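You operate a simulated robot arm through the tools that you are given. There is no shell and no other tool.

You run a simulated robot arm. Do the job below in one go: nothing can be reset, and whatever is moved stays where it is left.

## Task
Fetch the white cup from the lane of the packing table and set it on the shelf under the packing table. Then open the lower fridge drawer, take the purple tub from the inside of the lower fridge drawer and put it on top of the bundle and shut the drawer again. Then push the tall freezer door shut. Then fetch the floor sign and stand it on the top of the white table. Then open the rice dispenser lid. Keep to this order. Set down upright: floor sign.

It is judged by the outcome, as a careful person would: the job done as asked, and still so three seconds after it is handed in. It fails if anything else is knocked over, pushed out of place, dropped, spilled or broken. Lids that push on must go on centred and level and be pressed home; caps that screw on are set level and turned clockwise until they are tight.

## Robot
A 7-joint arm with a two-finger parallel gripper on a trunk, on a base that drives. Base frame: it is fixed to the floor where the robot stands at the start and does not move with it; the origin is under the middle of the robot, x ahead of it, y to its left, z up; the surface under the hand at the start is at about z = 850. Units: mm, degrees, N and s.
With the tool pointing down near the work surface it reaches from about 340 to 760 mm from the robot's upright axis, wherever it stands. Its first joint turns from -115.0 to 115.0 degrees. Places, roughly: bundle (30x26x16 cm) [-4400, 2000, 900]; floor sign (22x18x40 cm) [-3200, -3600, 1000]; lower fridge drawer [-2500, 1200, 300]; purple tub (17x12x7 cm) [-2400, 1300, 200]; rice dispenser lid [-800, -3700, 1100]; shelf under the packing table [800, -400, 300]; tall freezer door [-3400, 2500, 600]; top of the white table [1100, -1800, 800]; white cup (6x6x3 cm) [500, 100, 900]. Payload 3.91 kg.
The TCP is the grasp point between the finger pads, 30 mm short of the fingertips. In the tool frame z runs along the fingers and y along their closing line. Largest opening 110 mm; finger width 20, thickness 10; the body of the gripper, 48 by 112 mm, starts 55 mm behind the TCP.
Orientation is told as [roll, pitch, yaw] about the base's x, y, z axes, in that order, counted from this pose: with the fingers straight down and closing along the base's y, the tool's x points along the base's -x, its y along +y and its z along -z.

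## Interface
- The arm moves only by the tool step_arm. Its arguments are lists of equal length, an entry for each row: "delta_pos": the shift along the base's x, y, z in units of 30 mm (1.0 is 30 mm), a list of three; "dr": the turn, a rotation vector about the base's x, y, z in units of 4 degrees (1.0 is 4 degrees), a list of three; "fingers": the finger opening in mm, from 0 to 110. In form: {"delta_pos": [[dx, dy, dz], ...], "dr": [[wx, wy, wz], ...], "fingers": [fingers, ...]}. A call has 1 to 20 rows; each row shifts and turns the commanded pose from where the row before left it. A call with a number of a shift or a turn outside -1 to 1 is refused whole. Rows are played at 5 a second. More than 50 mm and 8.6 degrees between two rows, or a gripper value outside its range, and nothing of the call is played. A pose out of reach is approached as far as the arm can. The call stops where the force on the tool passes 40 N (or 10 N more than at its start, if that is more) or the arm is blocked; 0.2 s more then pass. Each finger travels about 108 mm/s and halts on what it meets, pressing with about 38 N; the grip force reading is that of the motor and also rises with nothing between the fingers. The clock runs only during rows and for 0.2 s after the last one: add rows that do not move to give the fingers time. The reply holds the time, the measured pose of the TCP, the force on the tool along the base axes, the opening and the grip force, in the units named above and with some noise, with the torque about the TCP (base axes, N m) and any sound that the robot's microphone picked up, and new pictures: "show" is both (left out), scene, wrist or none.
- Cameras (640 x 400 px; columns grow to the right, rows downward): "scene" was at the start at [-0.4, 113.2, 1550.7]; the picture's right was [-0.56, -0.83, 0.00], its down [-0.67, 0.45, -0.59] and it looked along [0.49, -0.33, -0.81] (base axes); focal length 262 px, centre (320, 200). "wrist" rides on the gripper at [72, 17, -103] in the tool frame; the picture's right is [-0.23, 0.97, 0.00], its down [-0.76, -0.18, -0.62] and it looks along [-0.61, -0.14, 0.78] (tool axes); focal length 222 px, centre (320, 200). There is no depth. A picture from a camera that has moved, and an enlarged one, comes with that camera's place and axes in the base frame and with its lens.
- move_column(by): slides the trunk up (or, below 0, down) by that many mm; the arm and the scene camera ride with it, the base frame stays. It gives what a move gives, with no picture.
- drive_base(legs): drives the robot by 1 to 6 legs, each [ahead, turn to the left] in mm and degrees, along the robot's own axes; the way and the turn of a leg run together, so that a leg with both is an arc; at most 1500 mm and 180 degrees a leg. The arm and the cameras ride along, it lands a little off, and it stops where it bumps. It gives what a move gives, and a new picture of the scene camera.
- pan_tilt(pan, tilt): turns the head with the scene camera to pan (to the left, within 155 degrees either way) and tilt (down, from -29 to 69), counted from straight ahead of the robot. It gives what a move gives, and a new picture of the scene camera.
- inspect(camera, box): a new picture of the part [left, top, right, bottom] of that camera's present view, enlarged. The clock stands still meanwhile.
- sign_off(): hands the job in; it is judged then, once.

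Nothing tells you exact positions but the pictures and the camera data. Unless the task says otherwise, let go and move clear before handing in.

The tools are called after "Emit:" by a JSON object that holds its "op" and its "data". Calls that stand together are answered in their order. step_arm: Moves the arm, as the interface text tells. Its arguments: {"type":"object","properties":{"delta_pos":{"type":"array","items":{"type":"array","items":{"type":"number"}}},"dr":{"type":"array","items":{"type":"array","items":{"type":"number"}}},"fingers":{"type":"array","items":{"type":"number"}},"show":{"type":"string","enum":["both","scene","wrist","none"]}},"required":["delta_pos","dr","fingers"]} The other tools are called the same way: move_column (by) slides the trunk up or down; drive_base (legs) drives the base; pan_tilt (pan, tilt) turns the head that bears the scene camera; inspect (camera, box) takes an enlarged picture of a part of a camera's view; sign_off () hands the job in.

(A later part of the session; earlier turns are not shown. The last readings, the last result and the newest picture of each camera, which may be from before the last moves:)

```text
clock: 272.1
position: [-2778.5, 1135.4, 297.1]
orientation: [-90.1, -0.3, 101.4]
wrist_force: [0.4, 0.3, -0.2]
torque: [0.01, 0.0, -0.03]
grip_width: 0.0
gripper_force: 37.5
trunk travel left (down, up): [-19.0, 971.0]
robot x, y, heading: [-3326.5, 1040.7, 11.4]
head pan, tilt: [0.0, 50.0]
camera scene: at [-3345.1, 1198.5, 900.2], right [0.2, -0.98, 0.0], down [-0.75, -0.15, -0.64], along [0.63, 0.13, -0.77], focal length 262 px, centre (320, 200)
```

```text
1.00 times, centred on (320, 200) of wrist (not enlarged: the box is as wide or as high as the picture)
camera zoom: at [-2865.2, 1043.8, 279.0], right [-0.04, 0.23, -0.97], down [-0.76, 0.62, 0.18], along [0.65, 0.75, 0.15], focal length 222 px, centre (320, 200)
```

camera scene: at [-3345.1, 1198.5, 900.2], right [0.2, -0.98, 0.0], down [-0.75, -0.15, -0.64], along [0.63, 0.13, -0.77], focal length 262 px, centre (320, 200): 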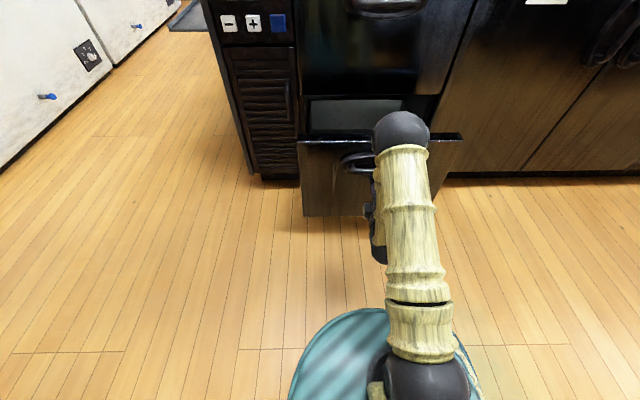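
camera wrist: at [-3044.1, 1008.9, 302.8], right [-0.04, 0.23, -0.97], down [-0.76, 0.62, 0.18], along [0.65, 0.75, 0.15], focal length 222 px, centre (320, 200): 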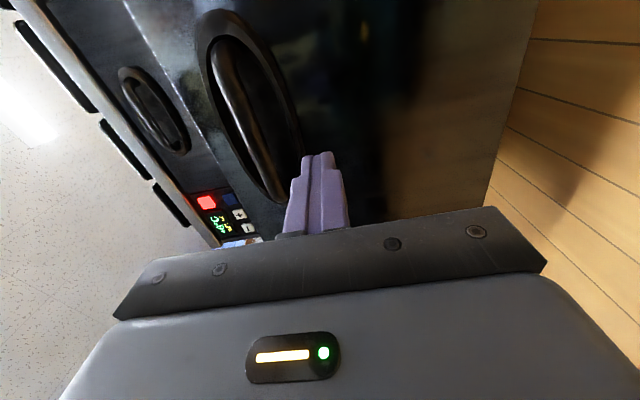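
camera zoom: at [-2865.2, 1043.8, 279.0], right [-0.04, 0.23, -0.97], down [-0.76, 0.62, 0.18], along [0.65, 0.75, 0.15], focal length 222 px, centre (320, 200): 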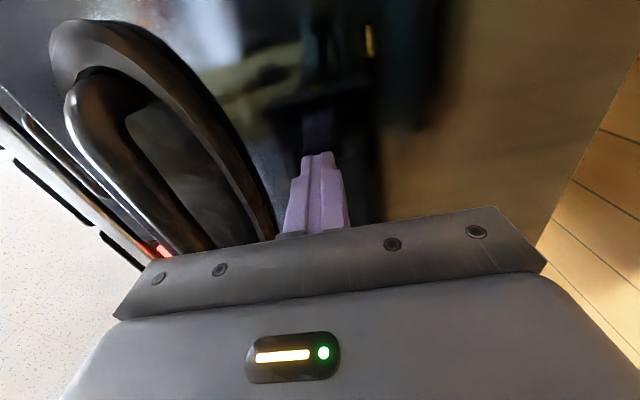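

Emit:
{"op": "step_arm", "data": {"delta_pos": [[0.392, 0.079, 0], [0.392, 0.079, 0], [0.392, 0.079, 0], [0.392, 0.079, 0], [0.392, 0.079, 0], [0.392, 0.079, 0], [0.392, 0.079, 0], [0.392, 0.079, 0], [0.392, 0.079, 0], [0.392, 0.079, 0], [0.392, 0.079, 0], [0.392, 0.079, 0], [0, 0, 0]], "dr": [[0, 0, 0], [0, 0, 0], [0, 0, 0], [0, 0, 0], [0, 0, 0], [0, 0, 0], [0, 0, 0], [0, 0, 0], [0, 0, 0], [0, 0, 0], [0, 0, 0], [0, 0, 0], [0, 0, 0]], "fingers": [0, 0, 0, 0, 0, 0, 0, 0, 0, 0, 0, 0, 0]}}

```text
clock: 274.9
position: [-2637.1, 1164.0, 295.1]
orientation: [-90.1, -0.2, 101.5]
wrist_force: [0.2, 0.3, 1.1]
torque: [-0.02, -0.01, 0.05]
grip_width: 0.0
gripper_force: 37.7
trunk travel left (down, up): [-19.0, 971.0]
robot x, y, heading: [-3332.1, 1045.6, 11.3]
head pan, tilt: [0.0, 50.0]
camera scene: at [-3345.1, 1198.5, 900.2], right [0.2, -0.98, 0.0], down [-0.75, -0.15, -0.64], along [0.63, 0.13, -0.77], focal length 262 px, centre (320, 200)
camera wrist: at [-2723.3, 1072.9, 278.4], right [-0.04, 0.23, -0.97], down [-0.76, 0.62, 0.18], along [0.65, 0.75, 0.15], focal length 222 px, centre (320, 200)
```

scene: 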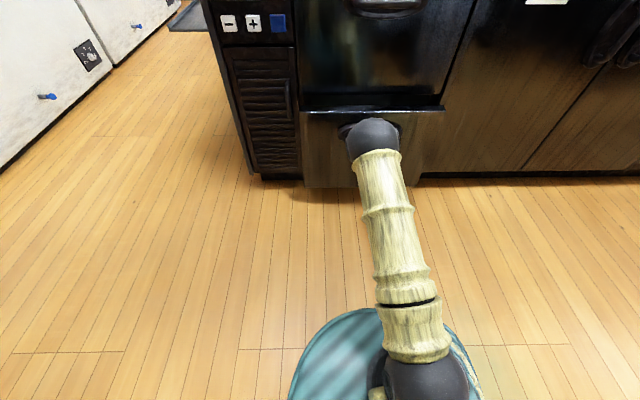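
wrist: 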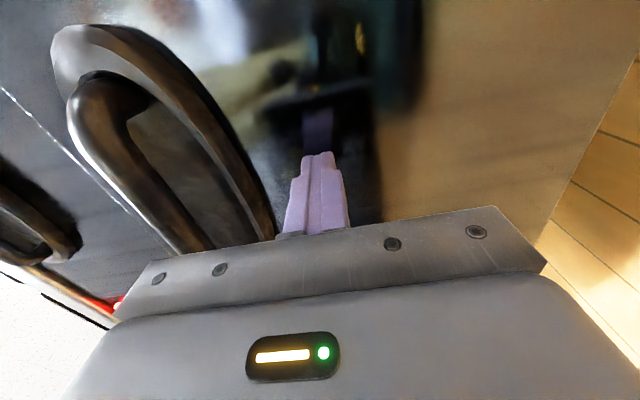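

Emit:
{"op": "step_arm", "data": {"delta_pos": [[0.392, 0.079, 0], [0.392, 0.079, 0], [0.392, 0.079, 0], [0.392, 0.079, 0], [0.392, 0.079, 0], [0.392, 0.079, 0], [0.392, 0.079, 0], [0.2, 0.04, 0], [0.1, 0.02, 0], [0.1, 0.02, 0], [0.1, 0.02, 0], [0, 0, 0]], "dr": [[0, 0, 0], [0, 0, 0], [0, 0, 0], [0, 0, 0], [0, 0, 0], [0, 0, 0], [0, 0, 0], [0, 0, 0], [0, 0, 0], [0, 0, 0], [0, 0, 0], [0, 0, 0]], "fingers": [0, 0, 0, 0, 0, 0, 0, 0, 0, 0, 0, 0]}}

```text
clock: 276.6
position: [-2553.9, 1180.8, 296.3]
orientation: [-90.1, -0.2, 101.4]
wrist_force: [-13.6, -2.5, 7.0]
torque: [0.08, -0.17, 0.12]
grip_width: 0.0
gripper_force: 37.5
trunk travel left (down, up): [-19.0, 971.0]
robot x, y, heading: [-3332.3, 1044.2, 11.3]
head pan, tilt: [0.0, 50.0]
stopped in row 8: the force on the tool passed its limit at 60 N (the readings are from after the stop); the commanded pose is now the measured one
camera scene: at [-3346.5, 1198.2, 900.4], right [0.2, -0.98, 0.0], down [-0.75, -0.15, -0.64], along [0.63, 0.13, -0.77], focal length 262 px, centre (320, 200)
camera wrist: at [-2640.6, 1089.0, 278.3], right [-0.04, 0.23, -0.97], down [-0.76, 0.62, 0.18], along [0.65, 0.75, 0.15], focal length 222 px, centre (320, 200)
```

scene: 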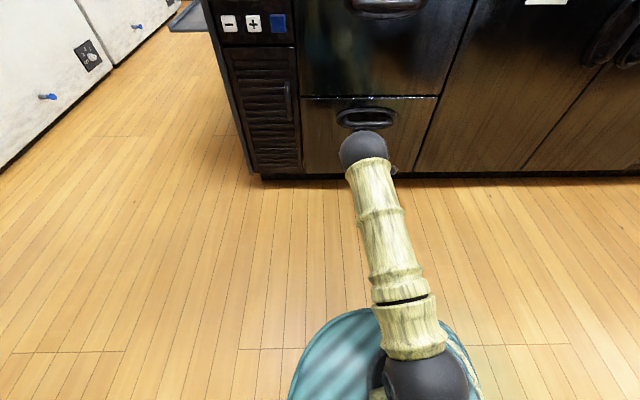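
wrist: 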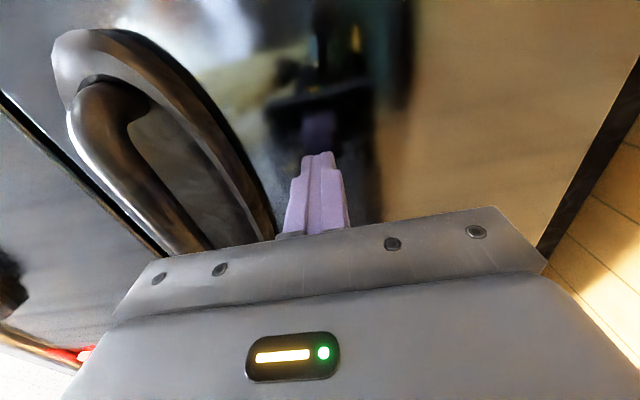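

The drawer is fully shut (60 N stop at the closed plane). I back the hand away, raise it to mid-door height and drive round to the sink side of the freezer door.

Emit:
{"op": "step_arm", "data": {"delta_pos": [[-0.882, -0.178, 0], [-0.882, -0.178, 0], [-0.882, -0.178, 0], [-0.882, -0.178, 0], [-0.882, -0.178, 0], [-0.882, -0.178, 0], [0, 0, 0]], "dr": [[0, 0, 0], [0, 0, 0], [0, 0, 0], [0, 0, 0], [0, 0, 0], [0, 0, 0], [0, 0, 0]], "fingers": [0, 0, 0, 0, 0, 0, 0]}}

Emit:
{"op": "move_column", "data": {"by": 320}}

Emit:
{"op": "pan_tilt", "data": {"pan": 0, "tilt": 35}}

```text
clock: 278.2
position: [-2712.1, 1148.2, 294.6]
orientation: [-90.0, -0.3, 101.3]
wrist_force: [-0.1, -0.1, 0.0]
torque: [0.02, 0.0, 0.02]
grip_width: 0.0
gripper_force: 38.0
trunk travel left (down, up): [-19.0, 971.0]
robot x, y, heading: [-3331.5, 1043.8, 11.1]
head pan, tilt: [0.0, 50.0]
camera scene: at [-3345.5, 1198.4, 900.2], right [0.2, -0.98, 0.0], down [-0.75, -0.15, -0.64], along [0.63, 0.13, -0.77], focal length 262 px, centre (320, 200)
camera wrist: at [-2799.3, 1057.6, 277.7], right [-0.05, 0.23, -0.97], down [-0.76, 0.62, 0.18], along [0.65, 0.75, 0.14], focal length 222 px, centre (320, 200)
```

scene: 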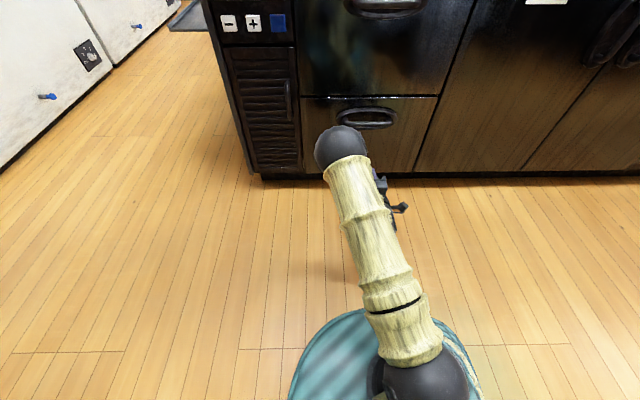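
wrist: 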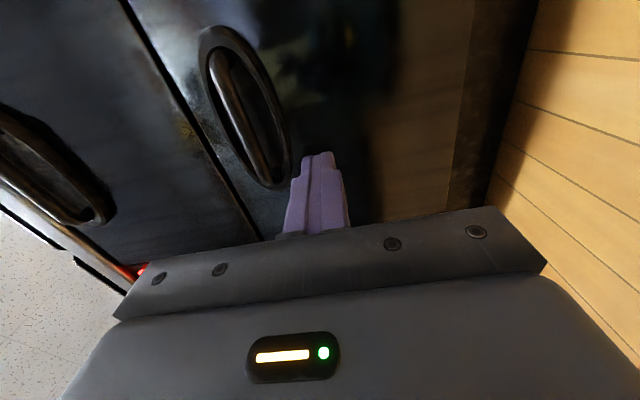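

```text
clock: 281.4
position: [-2712.2, 1148.6, 615.5]
orientation: [-90.0, -0.2, 101.3]
wrist_force: [-0.2, -0.7, -0.2]
torque: [-0.01, 0.0, 0.01]
grip_width: 0.1
gripper_force: 38.0
trunk travel left (down, up): [-339.0, 651.0]
robot x, y, heading: [-3329.0, 1043.2, 11.3]
head pan, tilt: [0.0, 50.0]
```

```text
clock: 282.2
position: [-2713.4, 1148.7, 614.2]
orientation: [-89.9, -0.2, 101.3]
wrist_force: [-0.6, 0.1, -0.8]
torque: [0.01, -0.01, 0.01]
grip_width: 0.0
gripper_force: 37.7
trunk travel left (down, up): [-339.0, 651.0]
robot x, y, heading: [-3332.0, 1044.1, 11.5]
head pan, tilt: [0.0, 35.0]
camera scene: at [-3334.6, 1200.6, 1241.9], right [0.2, -0.98, 0.0], down [-0.56, -0.11, -0.82], along [0.8, 0.16, -0.57], focal length 262 px, centre (320, 200)
```

scene: 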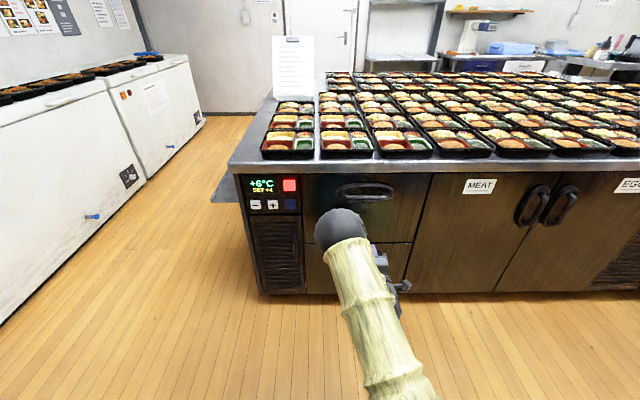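

Emit:
{"op": "inspect", "data": {"camera": "scene", "box": [230, 160, 430, 310]}}

Emit:
{"op": "drive_base", "data": {"legs": [[0, 100.1], [786, 0]]}}

Emit:
{"op": "pan_tilt", "data": {"pan": -30, "tilt": 40}}

```text
2.67 times, centred on (330, 235) of scene
camera zoom: at [-3334.6, 1200.6, 1241.9], right [0.2, -0.98, 0.0], down [-0.56, -0.11, -0.82], along [0.8, 0.16, -0.57], focal length 699 px, centre (293, 107)
```

zoom: 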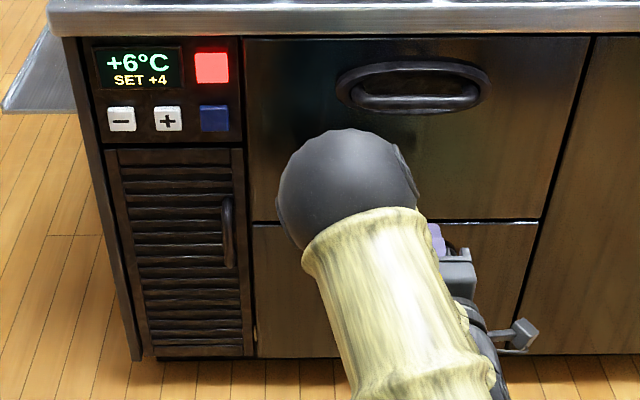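

```text
clock: 293.3
position: [-3848.7, 2362.7, 615.8]
orientation: [-90.1, -0.2, -157.8]
wrist_force: [-0.6, -0.4, -0.3]
torque: [0.0, -0.02, 0.0]
grip_width: 0.0
gripper_force: 37.8
trunk travel left (down, up): [-339.0, 651.0]
robot x, y, heading: [-3630.0, 1770.9, 112.3]
head pan, tilt: [0.0, 35.0]
camera scene: at [-3782.7, 1744.5, 1242.0], right [0.93, 0.38, 0.0], down [0.22, -0.53, -0.82], along [-0.31, 0.76, -0.57], focal length 262 px, centre (320, 200)
```

scene: 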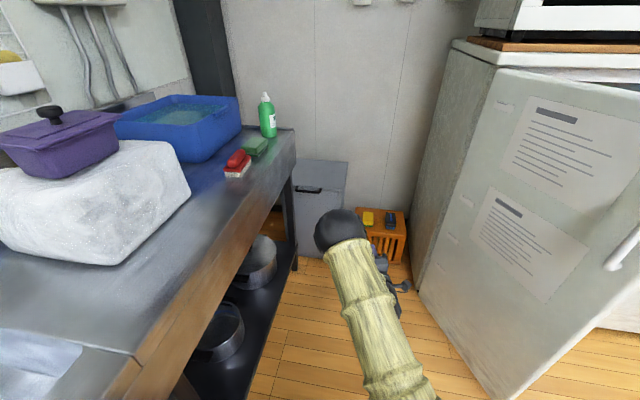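

```text
clock: 294.2
position: [-3848.9, 2362.9, 615.2]
orientation: [-90.0, -0.2, -157.8]
wrist_force: [-0.7, -0.7, 1.2]
torque: [0.02, 0.05, 0.01]
grip_width: 0.0
gripper_force: 37.9
trunk travel left (down, up): [-339.0, 651.0]
robot x, y, heading: [-3628.5, 1777.5, 112.4]
head pan, tilt: [-30.0, 40.0]
camera scene: at [-3738.0, 1747.3, 1234.4], right [0.99, -0.14, 0.0], down [-0.09, -0.64, -0.77], along [0.1, 0.76, -0.64], focal length 262 px, centre (320, 200)
```

scene: 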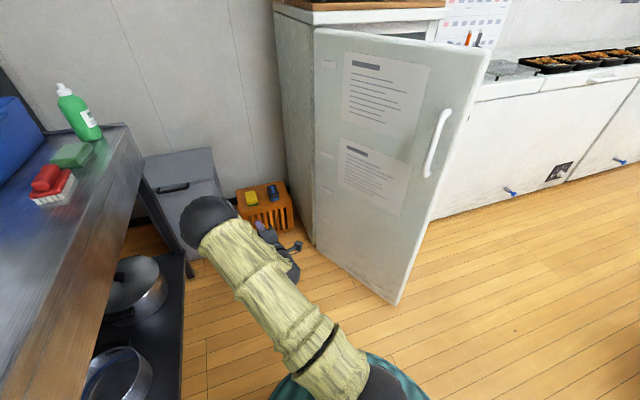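

The tub sits level on the bundle. From here the freezer door's outer face is clear; I'll aim the fist at the door below its handle and then push it along its arc by driving.

Emit:
{"op": "drive_base", "data": {"legs": [[0, -45.9]]}}

Emit:
{"op": "pan_tilt", "data": {"pan": 0, "tilt": 40}}

Emit:
{"op": "inspect", "data": {"camera": "wrist", "box": [0, 0, 640, 400]}}

```text
clock: 297.6
position: [-3357.9, 2340.6, 615.1]
orientation: [-90.1, -0.2, 156.1]
wrist_force: [0.0, -0.2, 0.3]
torque: [-0.03, 0.01, 0.04]
grip_width: 0.0
gripper_force: 37.4
trunk travel left (down, up): [-339.0, 651.0]
robot x, y, heading: [-3629.9, 1777.6, 66.0]
head pan, tilt: [-30.0, 40.0]
camera scene: at [-3725.8, 1833.7, 1234.4], right [0.59, -0.81, 0.0], down [-0.52, -0.38, -0.77], along [0.62, 0.45, -0.64], focal length 262 px, centre (320, 200)
```

scene: 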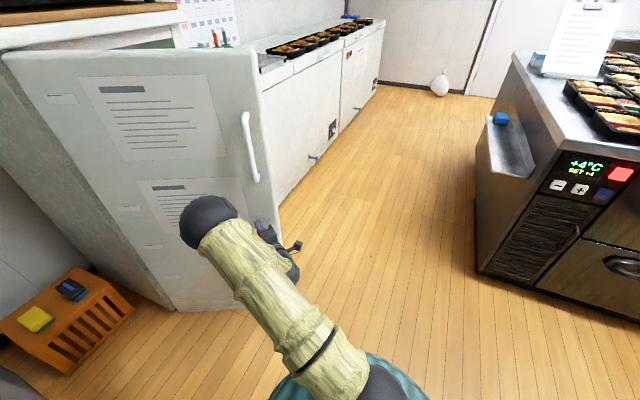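

```text
clock: 298.6
position: [-3357.6, 2341.0, 614.8]
orientation: [-89.9, -0.2, 156.1]
wrist_force: [0.2, -1.1, 0.3]
torque: [0.01, 0.01, 0.02]
grip_width: 0.0
gripper_force: 38.0
trunk travel left (down, up): [-339.0, 651.0]
robot x, y, heading: [-3630.9, 1775.3, 65.8]
head pan, tilt: [0.0, 40.0]
camera scene: at [-3759.9, 1861.4, 1234.4], right [0.91, -0.41, 0.0], down [-0.26, -0.59, -0.77], along [0.31, 0.7, -0.64], focal length 262 px, centre (320, 200)
```

scene: 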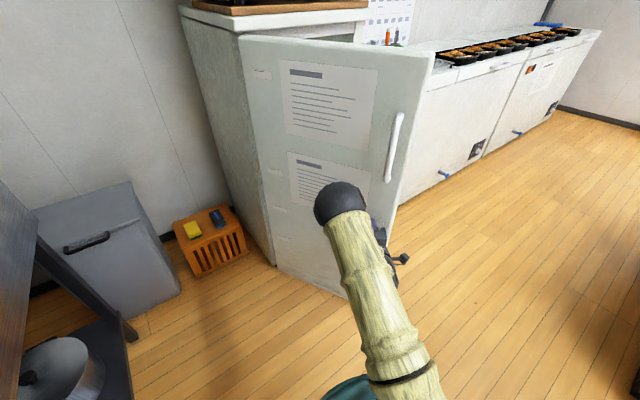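

```text
1.00 times, centred on (320, 200) of wrist (not enlarged: the box is as wide or as high as the picture)
camera zoom: at [-3333.3, 2217.1, 597.6], right [-0.21, 0.09, -0.97], down [-0.95, -0.26, 0.18], along [-0.24, 0.96, 0.14], focal length 222 px, centre (320, 200)
```

zoom: 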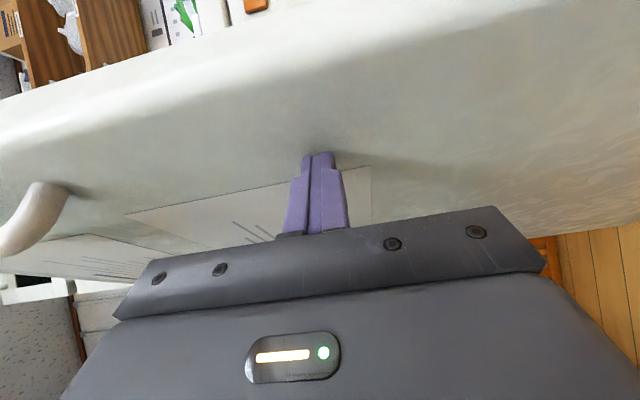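

Emit:
{"op": "drive_base", "data": {"legs": [[120, 0]]}}

Emit:
{"op": "inspect", "data": {"camera": "wrist", "box": [0, 0, 640, 400]}}

```text
clock: 299.9
position: [-3308.8, 2452.0, 615.0]
orientation: [-90.0, -0.3, 156.1]
wrist_force: [-0.3, -0.2, -0.2]
torque: [0.0, -0.01, 0.03]
grip_width: 0.0
gripper_force: 38.2
trunk travel left (down, up): [-339.0, 651.0]
robot x, y, heading: [-3583.0, 1887.2, 66.0]
head pan, tilt: [0.0, 40.0]
camera scene: at [-3710.7, 1972.0, 1234.4], right [0.91, -0.41, 0.0], down [-0.26, -0.59, -0.77], along [0.31, 0.7, -0.64], focal length 262 px, centre (320, 200)
```

scene: 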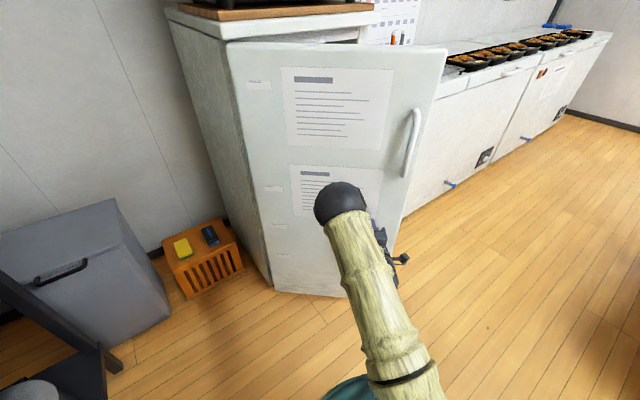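

```text
1.00 times, centred on (320, 200) of wrist (not enlarged: the box is as wide or as high as the picture)
camera zoom: at [-3284.2, 2327.9, 597.7], right [-0.21, 0.09, -0.97], down [-0.95, -0.26, 0.18], along [-0.24, 0.96, 0.14], focal length 222 px, centre (320, 200)
```

zoom: 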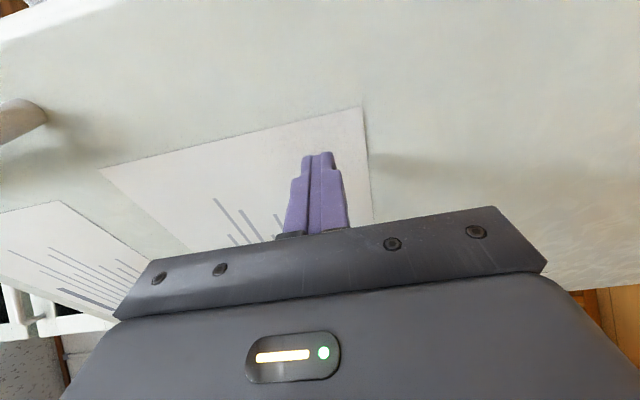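

Emit:
{"op": "drive_base", "data": {"legs": [[200, 0]]}}

Emit:
{"op": "inspect", "data": {"camera": "wrist", "box": [0, 0, 640, 400]}}

```text
clock: 301.7
position: [-3229.0, 2631.7, 615.1]
orientation: [-89.9, -0.2, 156.3]
wrist_force: [0.6, -0.5, -0.6]
torque: [0.02, 0.01, -0.01]
grip_width: 0.1
gripper_force: 37.8
trunk travel left (down, up): [-339.0, 651.0]
robot x, y, heading: [-3496.0, 2064.8, 66.0]
head pan, tilt: [0.0, 40.0]
camera scene: at [-3630.3, 2153.1, 1234.4], right [0.91, -0.41, 0.0], down [-0.26, -0.59, -0.77], along [0.31, 0.7, -0.64], focal length 262 px, centre (320, 200)
```

scene: 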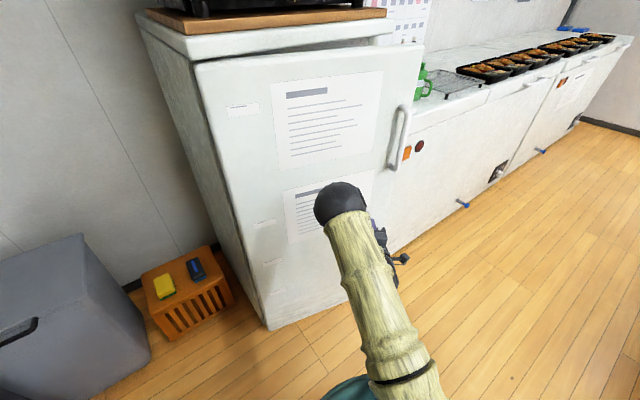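

```text
1.00 times, centred on (320, 200) of wrist (not enlarged: the box is as wide or as high as the picture)
camera zoom: at [-3204.2, 2509.5, 597.7], right [-0.21, 0.09, -0.97], down [-0.95, -0.26, 0.18], along [-0.24, 0.96, 0.14], focal length 222 px, centre (320, 200)
```

zoom: 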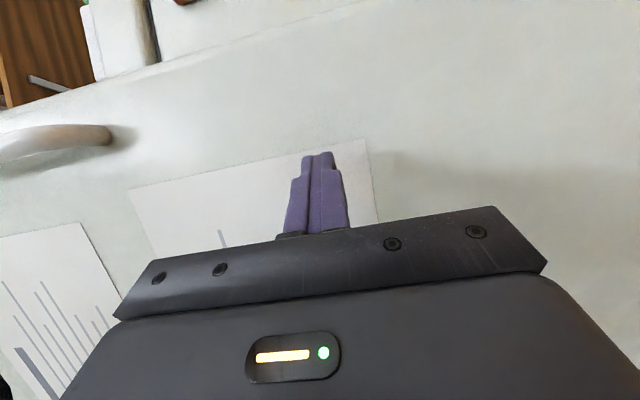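

The door is nearly shut (~15–20° left). I finish with the arm, pushing straight toward the freezer front until it seats.

Emit:
{"op": "step_arm", "data": {"delta_pos": [[-0.079, 0.392, 0], [-0.079, 0.392, 0], [-0.079, 0.392, 0], [-0.079, 0.392, 0], [-0.079, 0.392, 0], [-0.079, 0.392, 0], [-0.079, 0.392, 0], [-0.079, 0.392, 0], [-0.079, 0.392, 0], [-0.079, 0.392, 0], [-0.079, 0.392, 0], [-0.079, 0.392, 0], [-0.079, 0.392, 0], [-0.079, 0.392, 0], [0, 0, 0]], "dr": [[0, 0, 0], [0, 0, 0], [0, 0, 0], [0, 0, 0], [0, 0, 0], [0, 0, 0], [0, 0, 0], [0, 0, 0], [0, 0, 0], [0, 0, 0], [0, 0, 0], [0, 0, 0], [0, 0, 0], [0, 0, 0], [0, 0, 0]], "fingers": [0, 0, 0, 0, 0, 0, 0, 0, 0, 0, 0, 0, 0, 0, 0]}}

```text
clock: 304.1
position: [-3252.1, 2752.7, 613.5]
orientation: [-89.5, -0.1, 155.6]
wrist_force: [-3.5, -15.4, 5.3]
torque: [0.21, -0.08, 0.08]
grip_width: 0.1
gripper_force: 37.8
trunk travel left (down, up): [-339.0, 651.0]
robot x, y, heading: [-3501.3, 2068.9, 66.2]
head pan, tilt: [0.0, 40.0]
stopped in row 11: the force on the tool passed its limit at 58 N (the readings are from after the stop); the commanded pose is now the measured one
camera scene: at [-3631.0, 2150.8, 1234.6], right [0.91, -0.41, 0.0], down [-0.26, -0.59, -0.77], along [0.31, 0.7, -0.64], focal length 262 px, centre (320, 200)
camera wrist: at [-3227.8, 2629.0, 597.1], right [-0.21, 0.09, -0.97], down [-0.95, -0.25, 0.18], along [-0.23, 0.96, 0.14], focal length 222 px, centre (320, 200)
```

scene: 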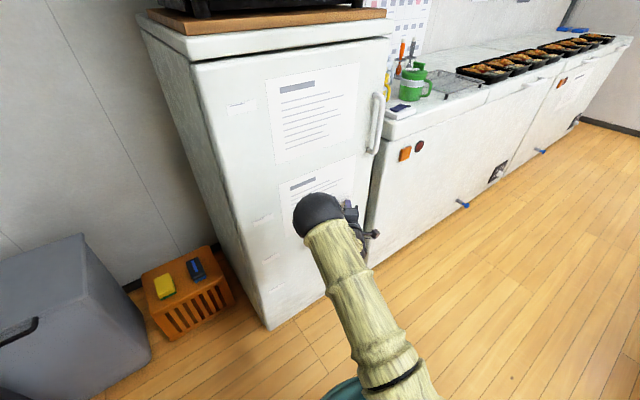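
wrist: 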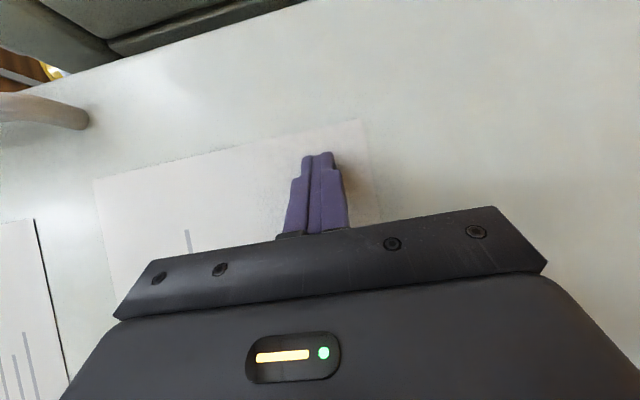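

Emit:
{"op": "inspect", "data": {"camera": "scene", "box": [130, 0, 430, 200]}}

Emit:
{"op": "step_arm", "data": {"delta_pos": [[0.1, -0.5, 0], [0.16, -0.8, 0], [0.16, -0.8, 0], [0.16, -0.8, 0], [0, 0, 0]], "dr": [[0, 0, 0], [0, 0, 0], [0, 0, 0], [0, 0, 0], [0, 0, 0]], "fingers": [0, 0, 0, 0, 0], "show": "scene"}}

Emit:
{"op": "inspect", "data": {"camera": "scene", "box": [130, 0, 430, 200]}}

```text
2.00 times, centred on (280, 100) of scene
camera zoom: at [-3631.0, 2150.8, 1234.6], right [0.91, -0.41, 0.0], down [-0.26, -0.59, -0.77], along [0.31, 0.7, -0.64], focal length 524 px, centre (400, 400)
```

zoom: 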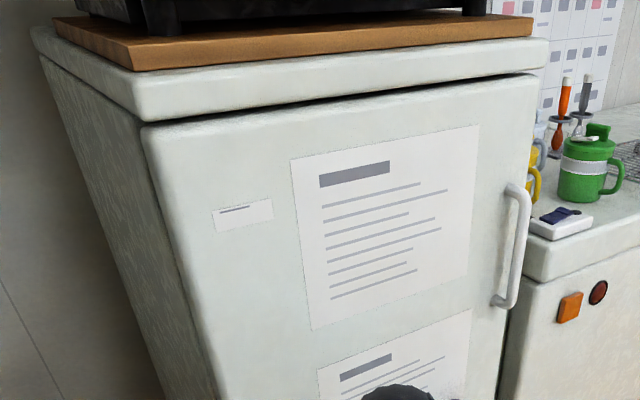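

```text
clock: 305.2
position: [-3233.4, 2668.7, 611.8]
orientation: [-89.4, 0.0, 155.7]
wrist_force: [-0.5, 0.0, 0.0]
torque: [0.04, -0.01, 0.0]
grip_width: 0.2
gripper_force: 38.0
trunk travel left (down, up): [-339.0, 651.0]
robot x, y, heading: [-3496.6, 2062.1, 66.0]
head pan, tilt: [0.0, 40.0]
camera scene: at [-3630.5, 2152.8, 1234.4], right [0.91, -0.41, 0.0], down [-0.26, -0.59, -0.77], along [0.31, 0.7, -0.64], focal length 262 px, centre (320, 200)
```

scene: 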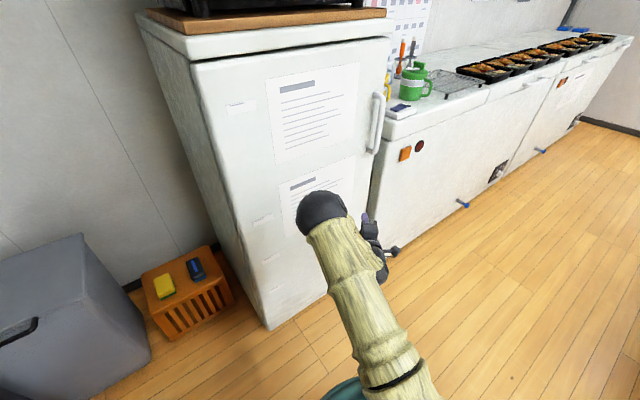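

```text
2.00 times, centred on (280, 100) of scene
camera zoom: at [-3630.5, 2152.8, 1234.4], right [0.91, -0.41, 0.0], down [-0.26, -0.59, -0.77], along [0.31, 0.7, -0.64], focal length 524 px, centre (400, 400)
```

zoom: 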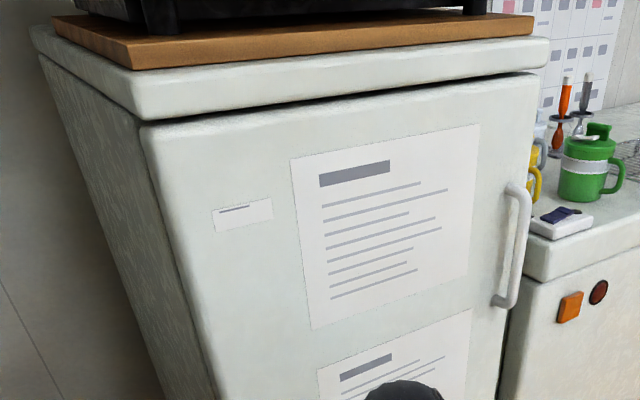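

The freezer door is shut flush and stays closed. Next is the floor sign; I tuck the hand (pointing down) for travel and drive south along the aisle between the island and the sink counter.

Emit:
{"op": "step_arm", "data": {"delta_pos": [[-0.093, -0.214, 0.3], [-0.093, -0.214, 0.3], [-0.093, -0.214, 0.3], [-0.093, -0.214, 0.3], [-0.093, -0.214, 0.3], [-0.093, -0.214, 0.3], [-0.093, -0.214, 0], [-0.093, -0.214, 0], [-0.093, -0.214, 0], [-0.093, -0.214, 0], [-0.093, -0.214, 0], [-0.093, -0.214, 0], [-0.093, -0.214, 0], [-0.093, -0.214, 0], [-0.093, -0.214, 0], [-0.093, -0.214, 0], [-0.093, -0.214, 0], [-0.093, -0.214, 0], [-0.093, -0.214, 0], [-0.093, -0.214, 0]], "dr": [[-0.9135, 0.4067, 0], [-0.9135, 0.4067, 0], [-0.9135, 0.4067, 0], [-0.9135, 0.4067, 0], [-0.9135, 0.4067, 0], [-0.9135, 0.4067, 0], [-0.9135, 0.4067, 0], [-0.9135, 0.4067, 0], [-0.9135, 0.4067, 0], [-0.9135, 0.4067, 0], [-0.9135, 0.4067, 0], [-0.9135, 0.4067, 0], [-0.9135, 0.4067, 0], [-0.9135, 0.4067, 0], [-0.9135, 0.4067, 0], [-0.9135, 0.4067, 0], [-0.9135, 0.4067, 0], [-0.9135, 0.4067, 0], [-0.9135, 0.4067, 0], [-0.9135, 0.4067, 0]], "fingers": [0, 0, 20, 40, 60, 60, 60, 60, 60, 60, 60, 60, 60, 60, 60, 60, 60, 60, 60, 60], "show": "none"}}

Emit:
{"op": "step_arm", "data": {"delta_pos": [[0, 0, 0], [0, 0, 0], [0, 0, 0], [0, 0, 0]], "dr": [[-0.9135, 0.4067, 0], [-0.9135, 0.4067, 0], [-0.457, 0.203, 0], [0, 0, 0]], "fingers": [60, 60, 60, 60], "show": "none"}}

Emit:
{"op": "move_column", "data": {"by": 300}}

Emit:
{"op": "pan_tilt", "data": {"pan": -140, "tilt": 20}}

```text
clock: 309.4
position: [-3289.1, 2540.5, 666.9]
orientation: [-9.6, 0.1, 155.9]
wrist_force: [-1.2, -0.6, -0.4]
torque: [-0.03, -0.02, 0.03]
grip_width: 60.0
gripper_force: 0.1
trunk travel left (down, up): [-339.0, 651.0]
robot x, y, heading: [-3500.9, 2066.7, 66.1]
head pan, tilt: [0.0, 40.0]
```

```text
clock: 310.4
position: [-3290.1, 2540.5, 665.7]
orientation: [0.5, 0.3, 156.0]
wrist_force: [0.8, -0.4, -0.6]
torque: [0.0, 0.02, -0.02]
grip_width: 60.2
gripper_force: 0.0
trunk travel left (down, up): [-339.0, 651.0]
robot x, y, heading: [-3501.2, 2064.1, 66.2]
head pan, tilt: [0.0, 40.0]
```

```text
clock: 313.4
position: [-3289.6, 2539.8, 965.1]
orientation: [0.4, 0.2, 156.0]
wrist_force: [-0.3, -0.4, 0.4]
torque: [-0.02, -0.04, -0.03]
grip_width: 60.1
gripper_force: 0.1
trunk travel left (down, up): [-639.0, 351.0]
robot x, y, heading: [-3499.8, 2066.3, 66.1]
head pan, tilt: [0.0, 40.0]
```

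```text
clock: 315.7
position: [-3291.4, 2539.5, 965.0]
orientation: [0.4, 0.1, 156.0]
wrist_force: [-0.1, 0.4, 0.0]
torque: [0.02, 0.0, 0.03]
grip_width: 60.2
gripper_force: 0.0
trunk travel left (down, up): [-639.0, 351.0]
robot x, y, heading: [-3503.1, 2067.6, 66.4]
head pan, tilt: [-140.0, 20.0]
camera scene: at [-3639.0, 1985.6, 1565.8], right [-0.96, -0.28, 0.0], down [-0.1, 0.33, -0.94], along [0.26, -0.9, -0.34], focal length 262 px, centre (320, 200)
```

scene: 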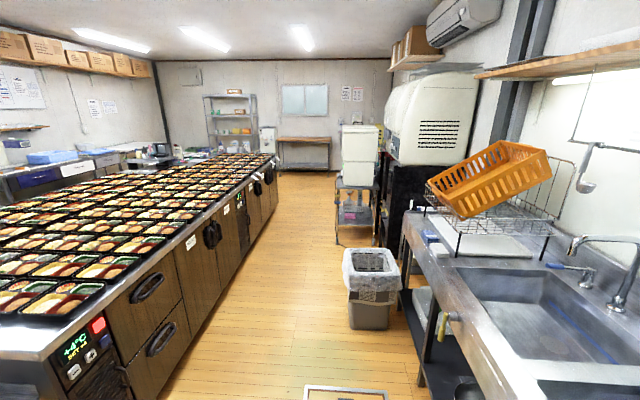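

Emit:
{"op": "drive_base", "data": {"legs": [[0, -130.7], [1255, 0], [0, -14.2], [1400, 0]]}}

Emit:
{"op": "pan_tilt", "data": {"pan": 0, "tilt": 20}}

Emit:
{"op": "pan_tilt", "data": {"pan": 40, "tilt": 20}}

```text
clock: 339.9
position: [-2433.9, -919.9, 965.4]
orientation: [0.4, 0.2, 14.3]
wrist_force: [-0.1, 0.6, -0.2]
torque: [0.0, -0.02, 0.0]
grip_width: 59.9
gripper_force: 0.1
trunk travel left (down, up): [-639.0, 351.0]
robot x, y, heading: [-2562.4, -418.7, -75.7]
head pan, tilt: [-140.0, 20.0]
camera scene: at [-2507.6, -267.6, 1565.9], right [0.58, 0.81, 0.0], down [0.28, -0.2, -0.94], along [-0.76, 0.55, -0.34], focal length 262 px, centre (320, 200)
```

scene: 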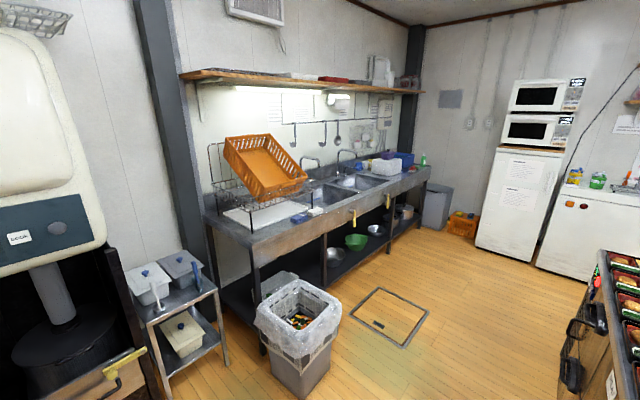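

```text
clock: 342.2
position: [-2434.6, -920.2, 966.5]
orientation: [0.4, 0.2, 14.3]
wrist_force: [-0.4, -0.1, -0.3]
torque: [0.0, 0.03, -0.02]
grip_width: 60.1
gripper_force: 0.0
trunk travel left (down, up): [-639.0, 351.0]
robot x, y, heading: [-2563.5, -419.9, -75.5]
head pan, tilt: [0.0, 20.0]
camera scene: at [-2408.8, -411.9, 1565.8], right [-0.97, -0.25, 0.0], down [-0.09, 0.33, -0.94], along [0.23, -0.91, -0.34], focal length 262 px, centre (320, 200)
```

scene: 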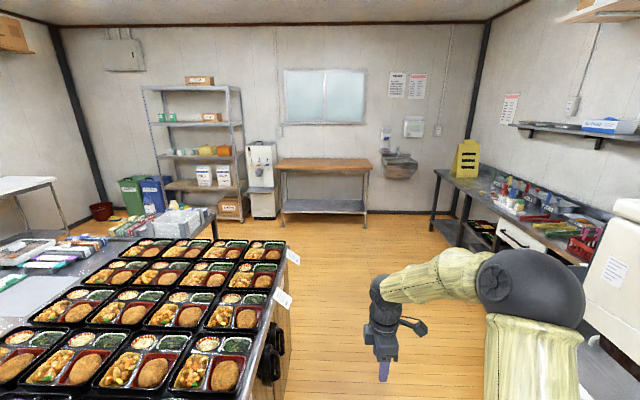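

```text
clock: 343.2
position: [-2433.9, -920.1, 965.5]
orientation: [0.4, 0.2, 14.3]
wrist_force: [0.1, 0.0, 0.3]
torque: [-0.02, 0.0, 0.04]
grip_width: 60.1
gripper_force: 0.0
trunk travel left (down, up): [-639.0, 351.0]
robot x, y, heading: [-2564.7, -420.2, -75.5]
head pan, tilt: [40.0, 20.0]
camera scene: at [-2356.2, -375.9, 1565.8], right [-0.58, -0.81, 0.0], down [-0.28, 0.2, -0.94], along [0.76, -0.55, -0.34], focal length 262 px, centre (320, 200)
```

scene: 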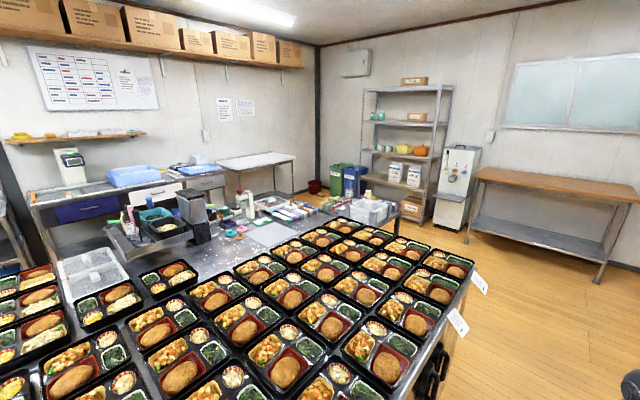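

I see the yellow floor sign at the far-right corner of the west counter, the wooden table and the white rice dispenser along the south wall. I'll zoom in on the sign.

Emit:
{"op": "pan_tilt", "data": {"pan": -15, "tilt": 20}}

Emit:
{"op": "inspect", "data": {"camera": "scene", "box": [320, 100, 520, 260]}}

Emit:
{"op": "pan_tilt", "data": {"pan": 10, "tilt": 25}}

Emit:
{"op": "inspect", "data": {"camera": "scene", "box": [260, 80, 460, 240]}}

```text
clock: 344.5
position: [-2434.0, -920.1, 966.9]
orientation: [0.4, 0.1, 14.3]
wrist_force: [0.5, 0.3, -0.8]
torque: [0.01, -0.01, 0.01]
grip_width: 60.4
gripper_force: 0.1
trunk travel left (down, up): [-639.0, 351.0]
robot x, y, heading: [-2564.3, -416.2, -75.5]
head pan, tilt: [-15.0, 20.0]
camera scene: at [-2432.8, -414.8, 1565.8], right [-1.0, 0.01, 0.0], down [0.0, 0.34, -0.94], along [-0.01, -0.94, -0.34], focal length 262 px, centre (320, 200)
```

scene: 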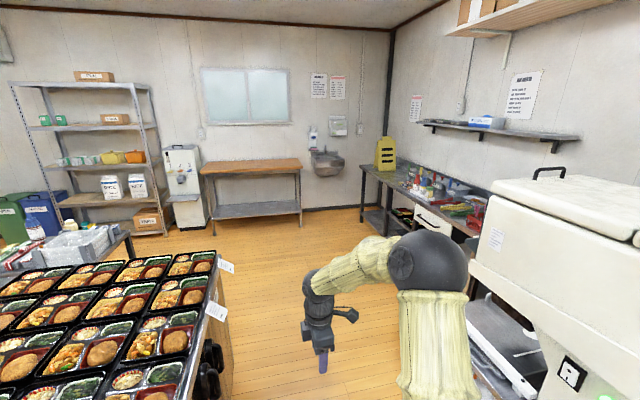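

```text
2.50 times, centred on (420, 180) of scene
camera zoom: at [-2432.8, -414.8, 1565.8], right [-1.0, 0.01, 0.0], down [0.0, 0.34, -0.94], along [-0.01, -0.94, -0.34], focal length 655 px, centre (70, 250)
```

zoom: 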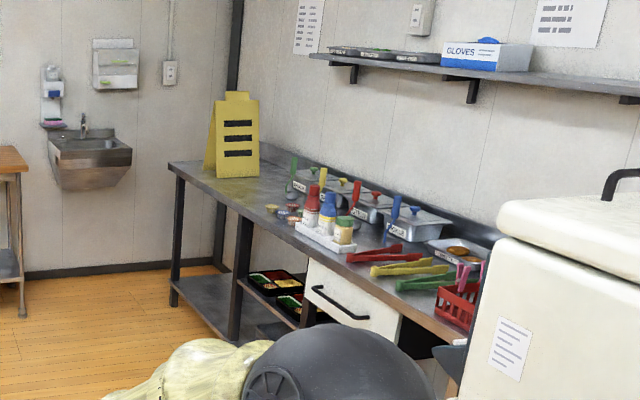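

```text
clock: 345.4
position: [-2434.6, -918.9, 965.8]
orientation: [0.4, 0.1, 14.3]
wrist_force: [-0.9, -0.7, 0.0]
torque: [-0.01, -0.02, 0.02]
grip_width: 60.2
gripper_force: 0.0
trunk travel left (down, up): [-639.0, 351.0]
robot x, y, heading: [-2564.2, -417.7, -75.9]
head pan, tilt: [10.0, 25.0]
camera scene: at [-2393.9, -405.6, 1557.7], right [-0.91, -0.41, 0.0], down [-0.17, 0.39, -0.91], along [0.37, -0.83, -0.42], focal length 262 px, centre (320, 200)
```

scene: 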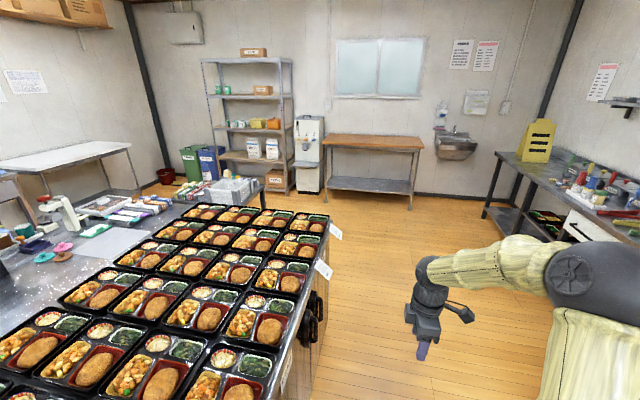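

```text
2.50 times, centred on (360, 160) of scene
camera zoom: at [-2393.9, -405.6, 1557.7], right [-0.91, -0.41, 0.0], down [-0.17, 0.39, -0.91], along [0.37, -0.83, -0.42], focal length 655 px, centre (220, 300)
```

zoom: 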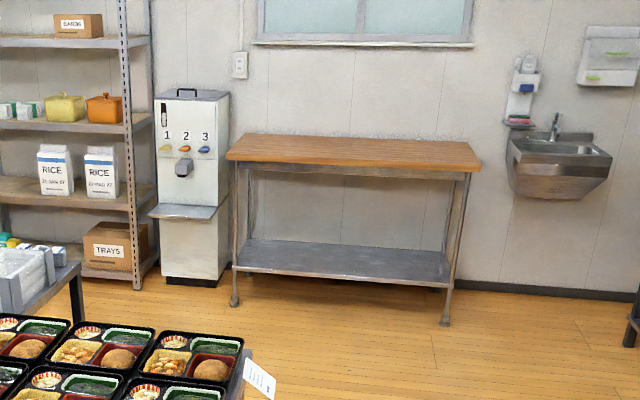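

The sign stands at the south end of the west counter (about [-3262, -3600], top z≈1206). I drive down the aisle and around to face it.

Emit:
{"op": "drive_base", "data": {"legs": [[0, -5.4], [1400, 0], [450, 0]]}}

Emit:
{"op": "pan_tilt", "data": {"pan": -40, "tilt": 25}}

```text
clock: 356.8
position: [-2220.3, -2742.8, 966.2]
orientation: [0.6, 0.1, 7.5]
wrist_force: [-0.3, 0.5, -0.1]
torque: [0.0, 0.01, 0.0]
grip_width: 60.0
gripper_force: 0.1
trunk travel left (down, up): [-639.0, 351.0]
robot x, y, heading: [-2291.9, -2226.3, -82.3]
head pan, tilt: [10.0, 25.0]
camera scene: at [-2120.4, -2236.0, 1557.7], right [-0.95, -0.3, 0.0], down [-0.13, 0.4, -0.91], along [0.28, -0.86, -0.42], focal length 262 px, centre (320, 200)
```

scene: 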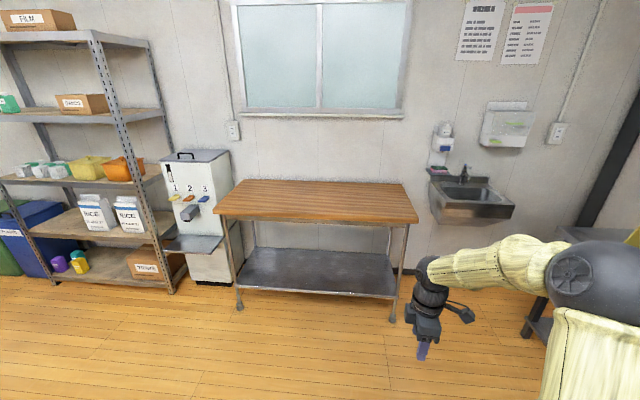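

```text
clock: 357.9
position: [-2220.6, -2741.7, 966.1]
orientation: [0.4, 0.3, 7.7]
wrist_force: [-0.3, 0.2, 0.0]
torque: [0.0, -0.01, 0.01]
grip_width: 59.7
gripper_force: 0.0
trunk travel left (down, up): [-639.0, 351.0]
robot x, y, heading: [-2292.4, -2228.1, -82.1]
head pan, tilt: [-40.0, 25.0]
camera scene: at [-2197.7, -2225.8, 1557.7], right [-0.85, 0.53, 0.0], down [0.23, 0.36, -0.91], along [-0.48, -0.77, -0.42], focal length 262 px, centre (320, 200)
```

scene: 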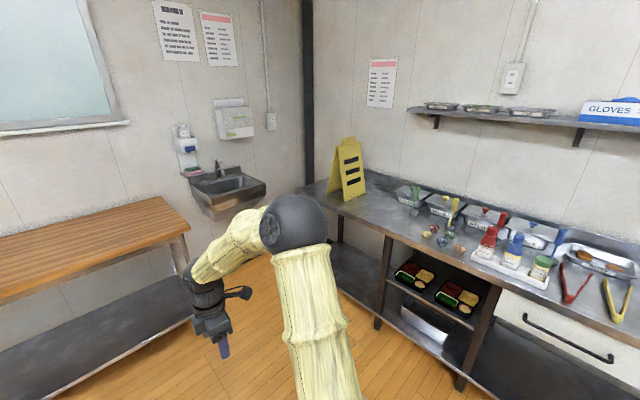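

Emit:
{"op": "inspect", "data": {"camera": "scene", "box": [290, 110, 430, 230]}}

```text
3.33 times, centred on (360, 170) of scene
camera zoom: at [-2197.7, -2225.8, 1557.7], right [-0.85, 0.53, 0.0], down [0.23, 0.36, -0.91], along [-0.48, -0.77, -0.42], focal length 873 px, centre (187, 300)
```

zoom: 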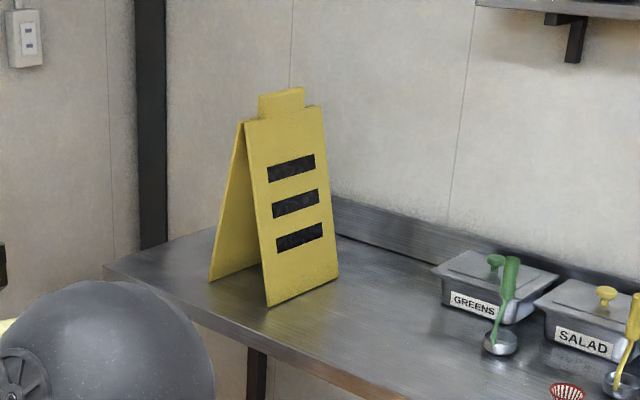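

The sign is an A-frame with a tab on its ridge, which runs along the room's u axis around u≈-3920, v≈-2877, tab top z≈1205. I raise the hand above it before driving in and turning to face it.

Emit:
{"op": "move_column", "data": {"by": 340}}

Emit:
{"op": "drive_base", "data": {"legs": [[0, -26.8], [1216, 0], [0, -59.7]]}}

Emit:
{"op": "pan_tilt", "data": {"pan": 10, "tilt": 45}}

```text
clock: 361.3
position: [-2220.8, -2742.1, 1306.1]
orientation: [0.3, 0.3, 7.6]
wrist_force: [0.4, -0.6, -0.4]
torque: [0.01, 0.0, -0.01]
grip_width: 60.1
gripper_force: 0.0
trunk travel left (down, up): [-979.0, 11.0]
robot x, y, heading: [-2290.4, -2231.3, -82.2]
head pan, tilt: [-40.0, 25.0]
```

```text
clock: 374.1
position: [-3182.9, -3491.7, 1305.9]
orientation: [0.4, 0.3, -77.8]
wrist_force: [0.6, 0.3, 0.8]
torque: [0.0, -0.01, -0.02]
grip_width: 59.8
gripper_force: 0.0
trunk travel left (down, up): [-979.0, 11.0]
robot x, y, heading: [-2680.7, -3376.9, -167.6]
head pan, tilt: [-40.0, 25.0]
camera scene: at [-2668.7, -3472.0, 1897.7], right [0.46, 0.89, 0.0], down [0.37, -0.2, -0.91], along [-0.8, 0.42, -0.42], focal length 262 px, centre (320, 200)
```

scene: 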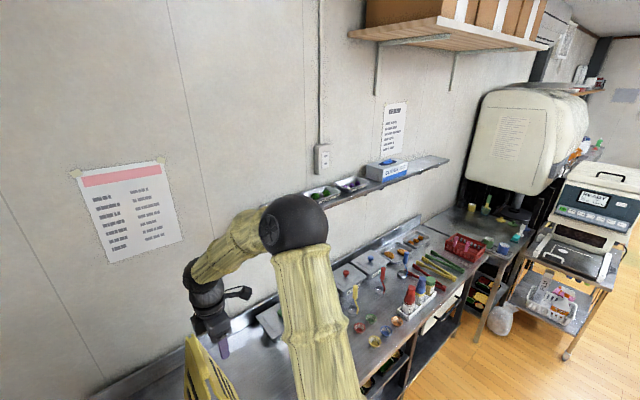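

```text
clock: 375.3
position: [-3182.7, -3490.0, 1305.2]
orientation: [0.4, 0.3, -77.7]
wrist_force: [-0.3, 0.0, 0.0]
torque: [-0.01, 0.0, 0.0]
grip_width: 59.9
gripper_force: 0.2
trunk travel left (down, up): [-979.0, 11.0]
robot x, y, heading: [-2676.0, -3380.5, -167.7]
head pan, tilt: [10.0, 45.0]
camera scene: at [-2662.3, -3545.6, 1867.2], right [-0.38, 0.93, 0.0], down [0.65, 0.27, -0.71], along [-0.65, -0.27, -0.71], focal length 262 px, centre (320, 200)
```

scene: 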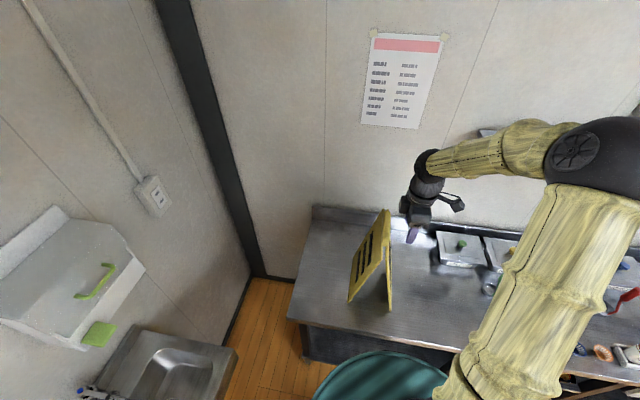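

Emit:
{"op": "inspect", "data": {"camera": "scene", "box": [310, 190, 450, 320]}}

Emit:
{"op": "inspect", "data": {"camera": "wrist", "box": [0, 0, 640, 400]}}

```text
3.08 times, centred on (380, 255) of scene
camera zoom: at [-2662.3, -3545.6, 1867.2], right [-0.38, 0.93, 0.0], down [0.65, 0.27, -0.71], along [-0.65, -0.27, -0.71], focal length 806 px, centre (135, 31)
```

zoom: 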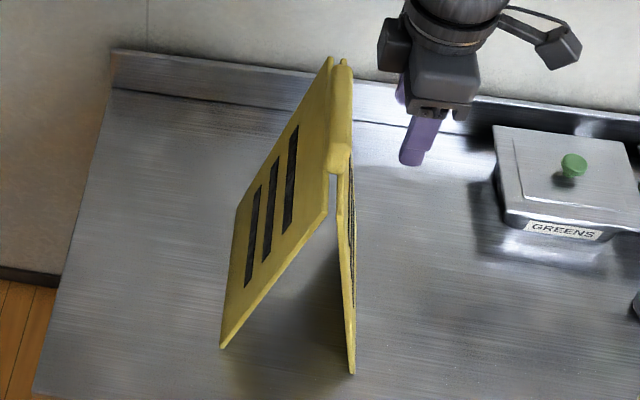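

```text
1.00 times, centred on (320, 200) of wrist (not enlarged: the box is as wide or as high as the picture)
camera zoom: at [-3181.6, -3417.0, 1409.3], right [1.0, -0.02, 0.01], down [-0.02, -0.79, 0.62], along [0.0, -0.62, -0.79], focal length 222 px, centre (320, 200)
```

zoom: 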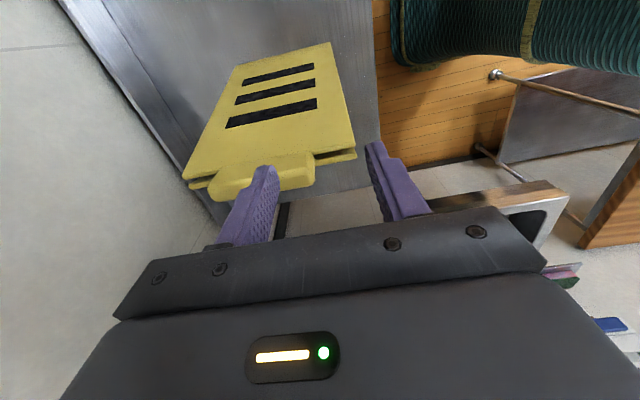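

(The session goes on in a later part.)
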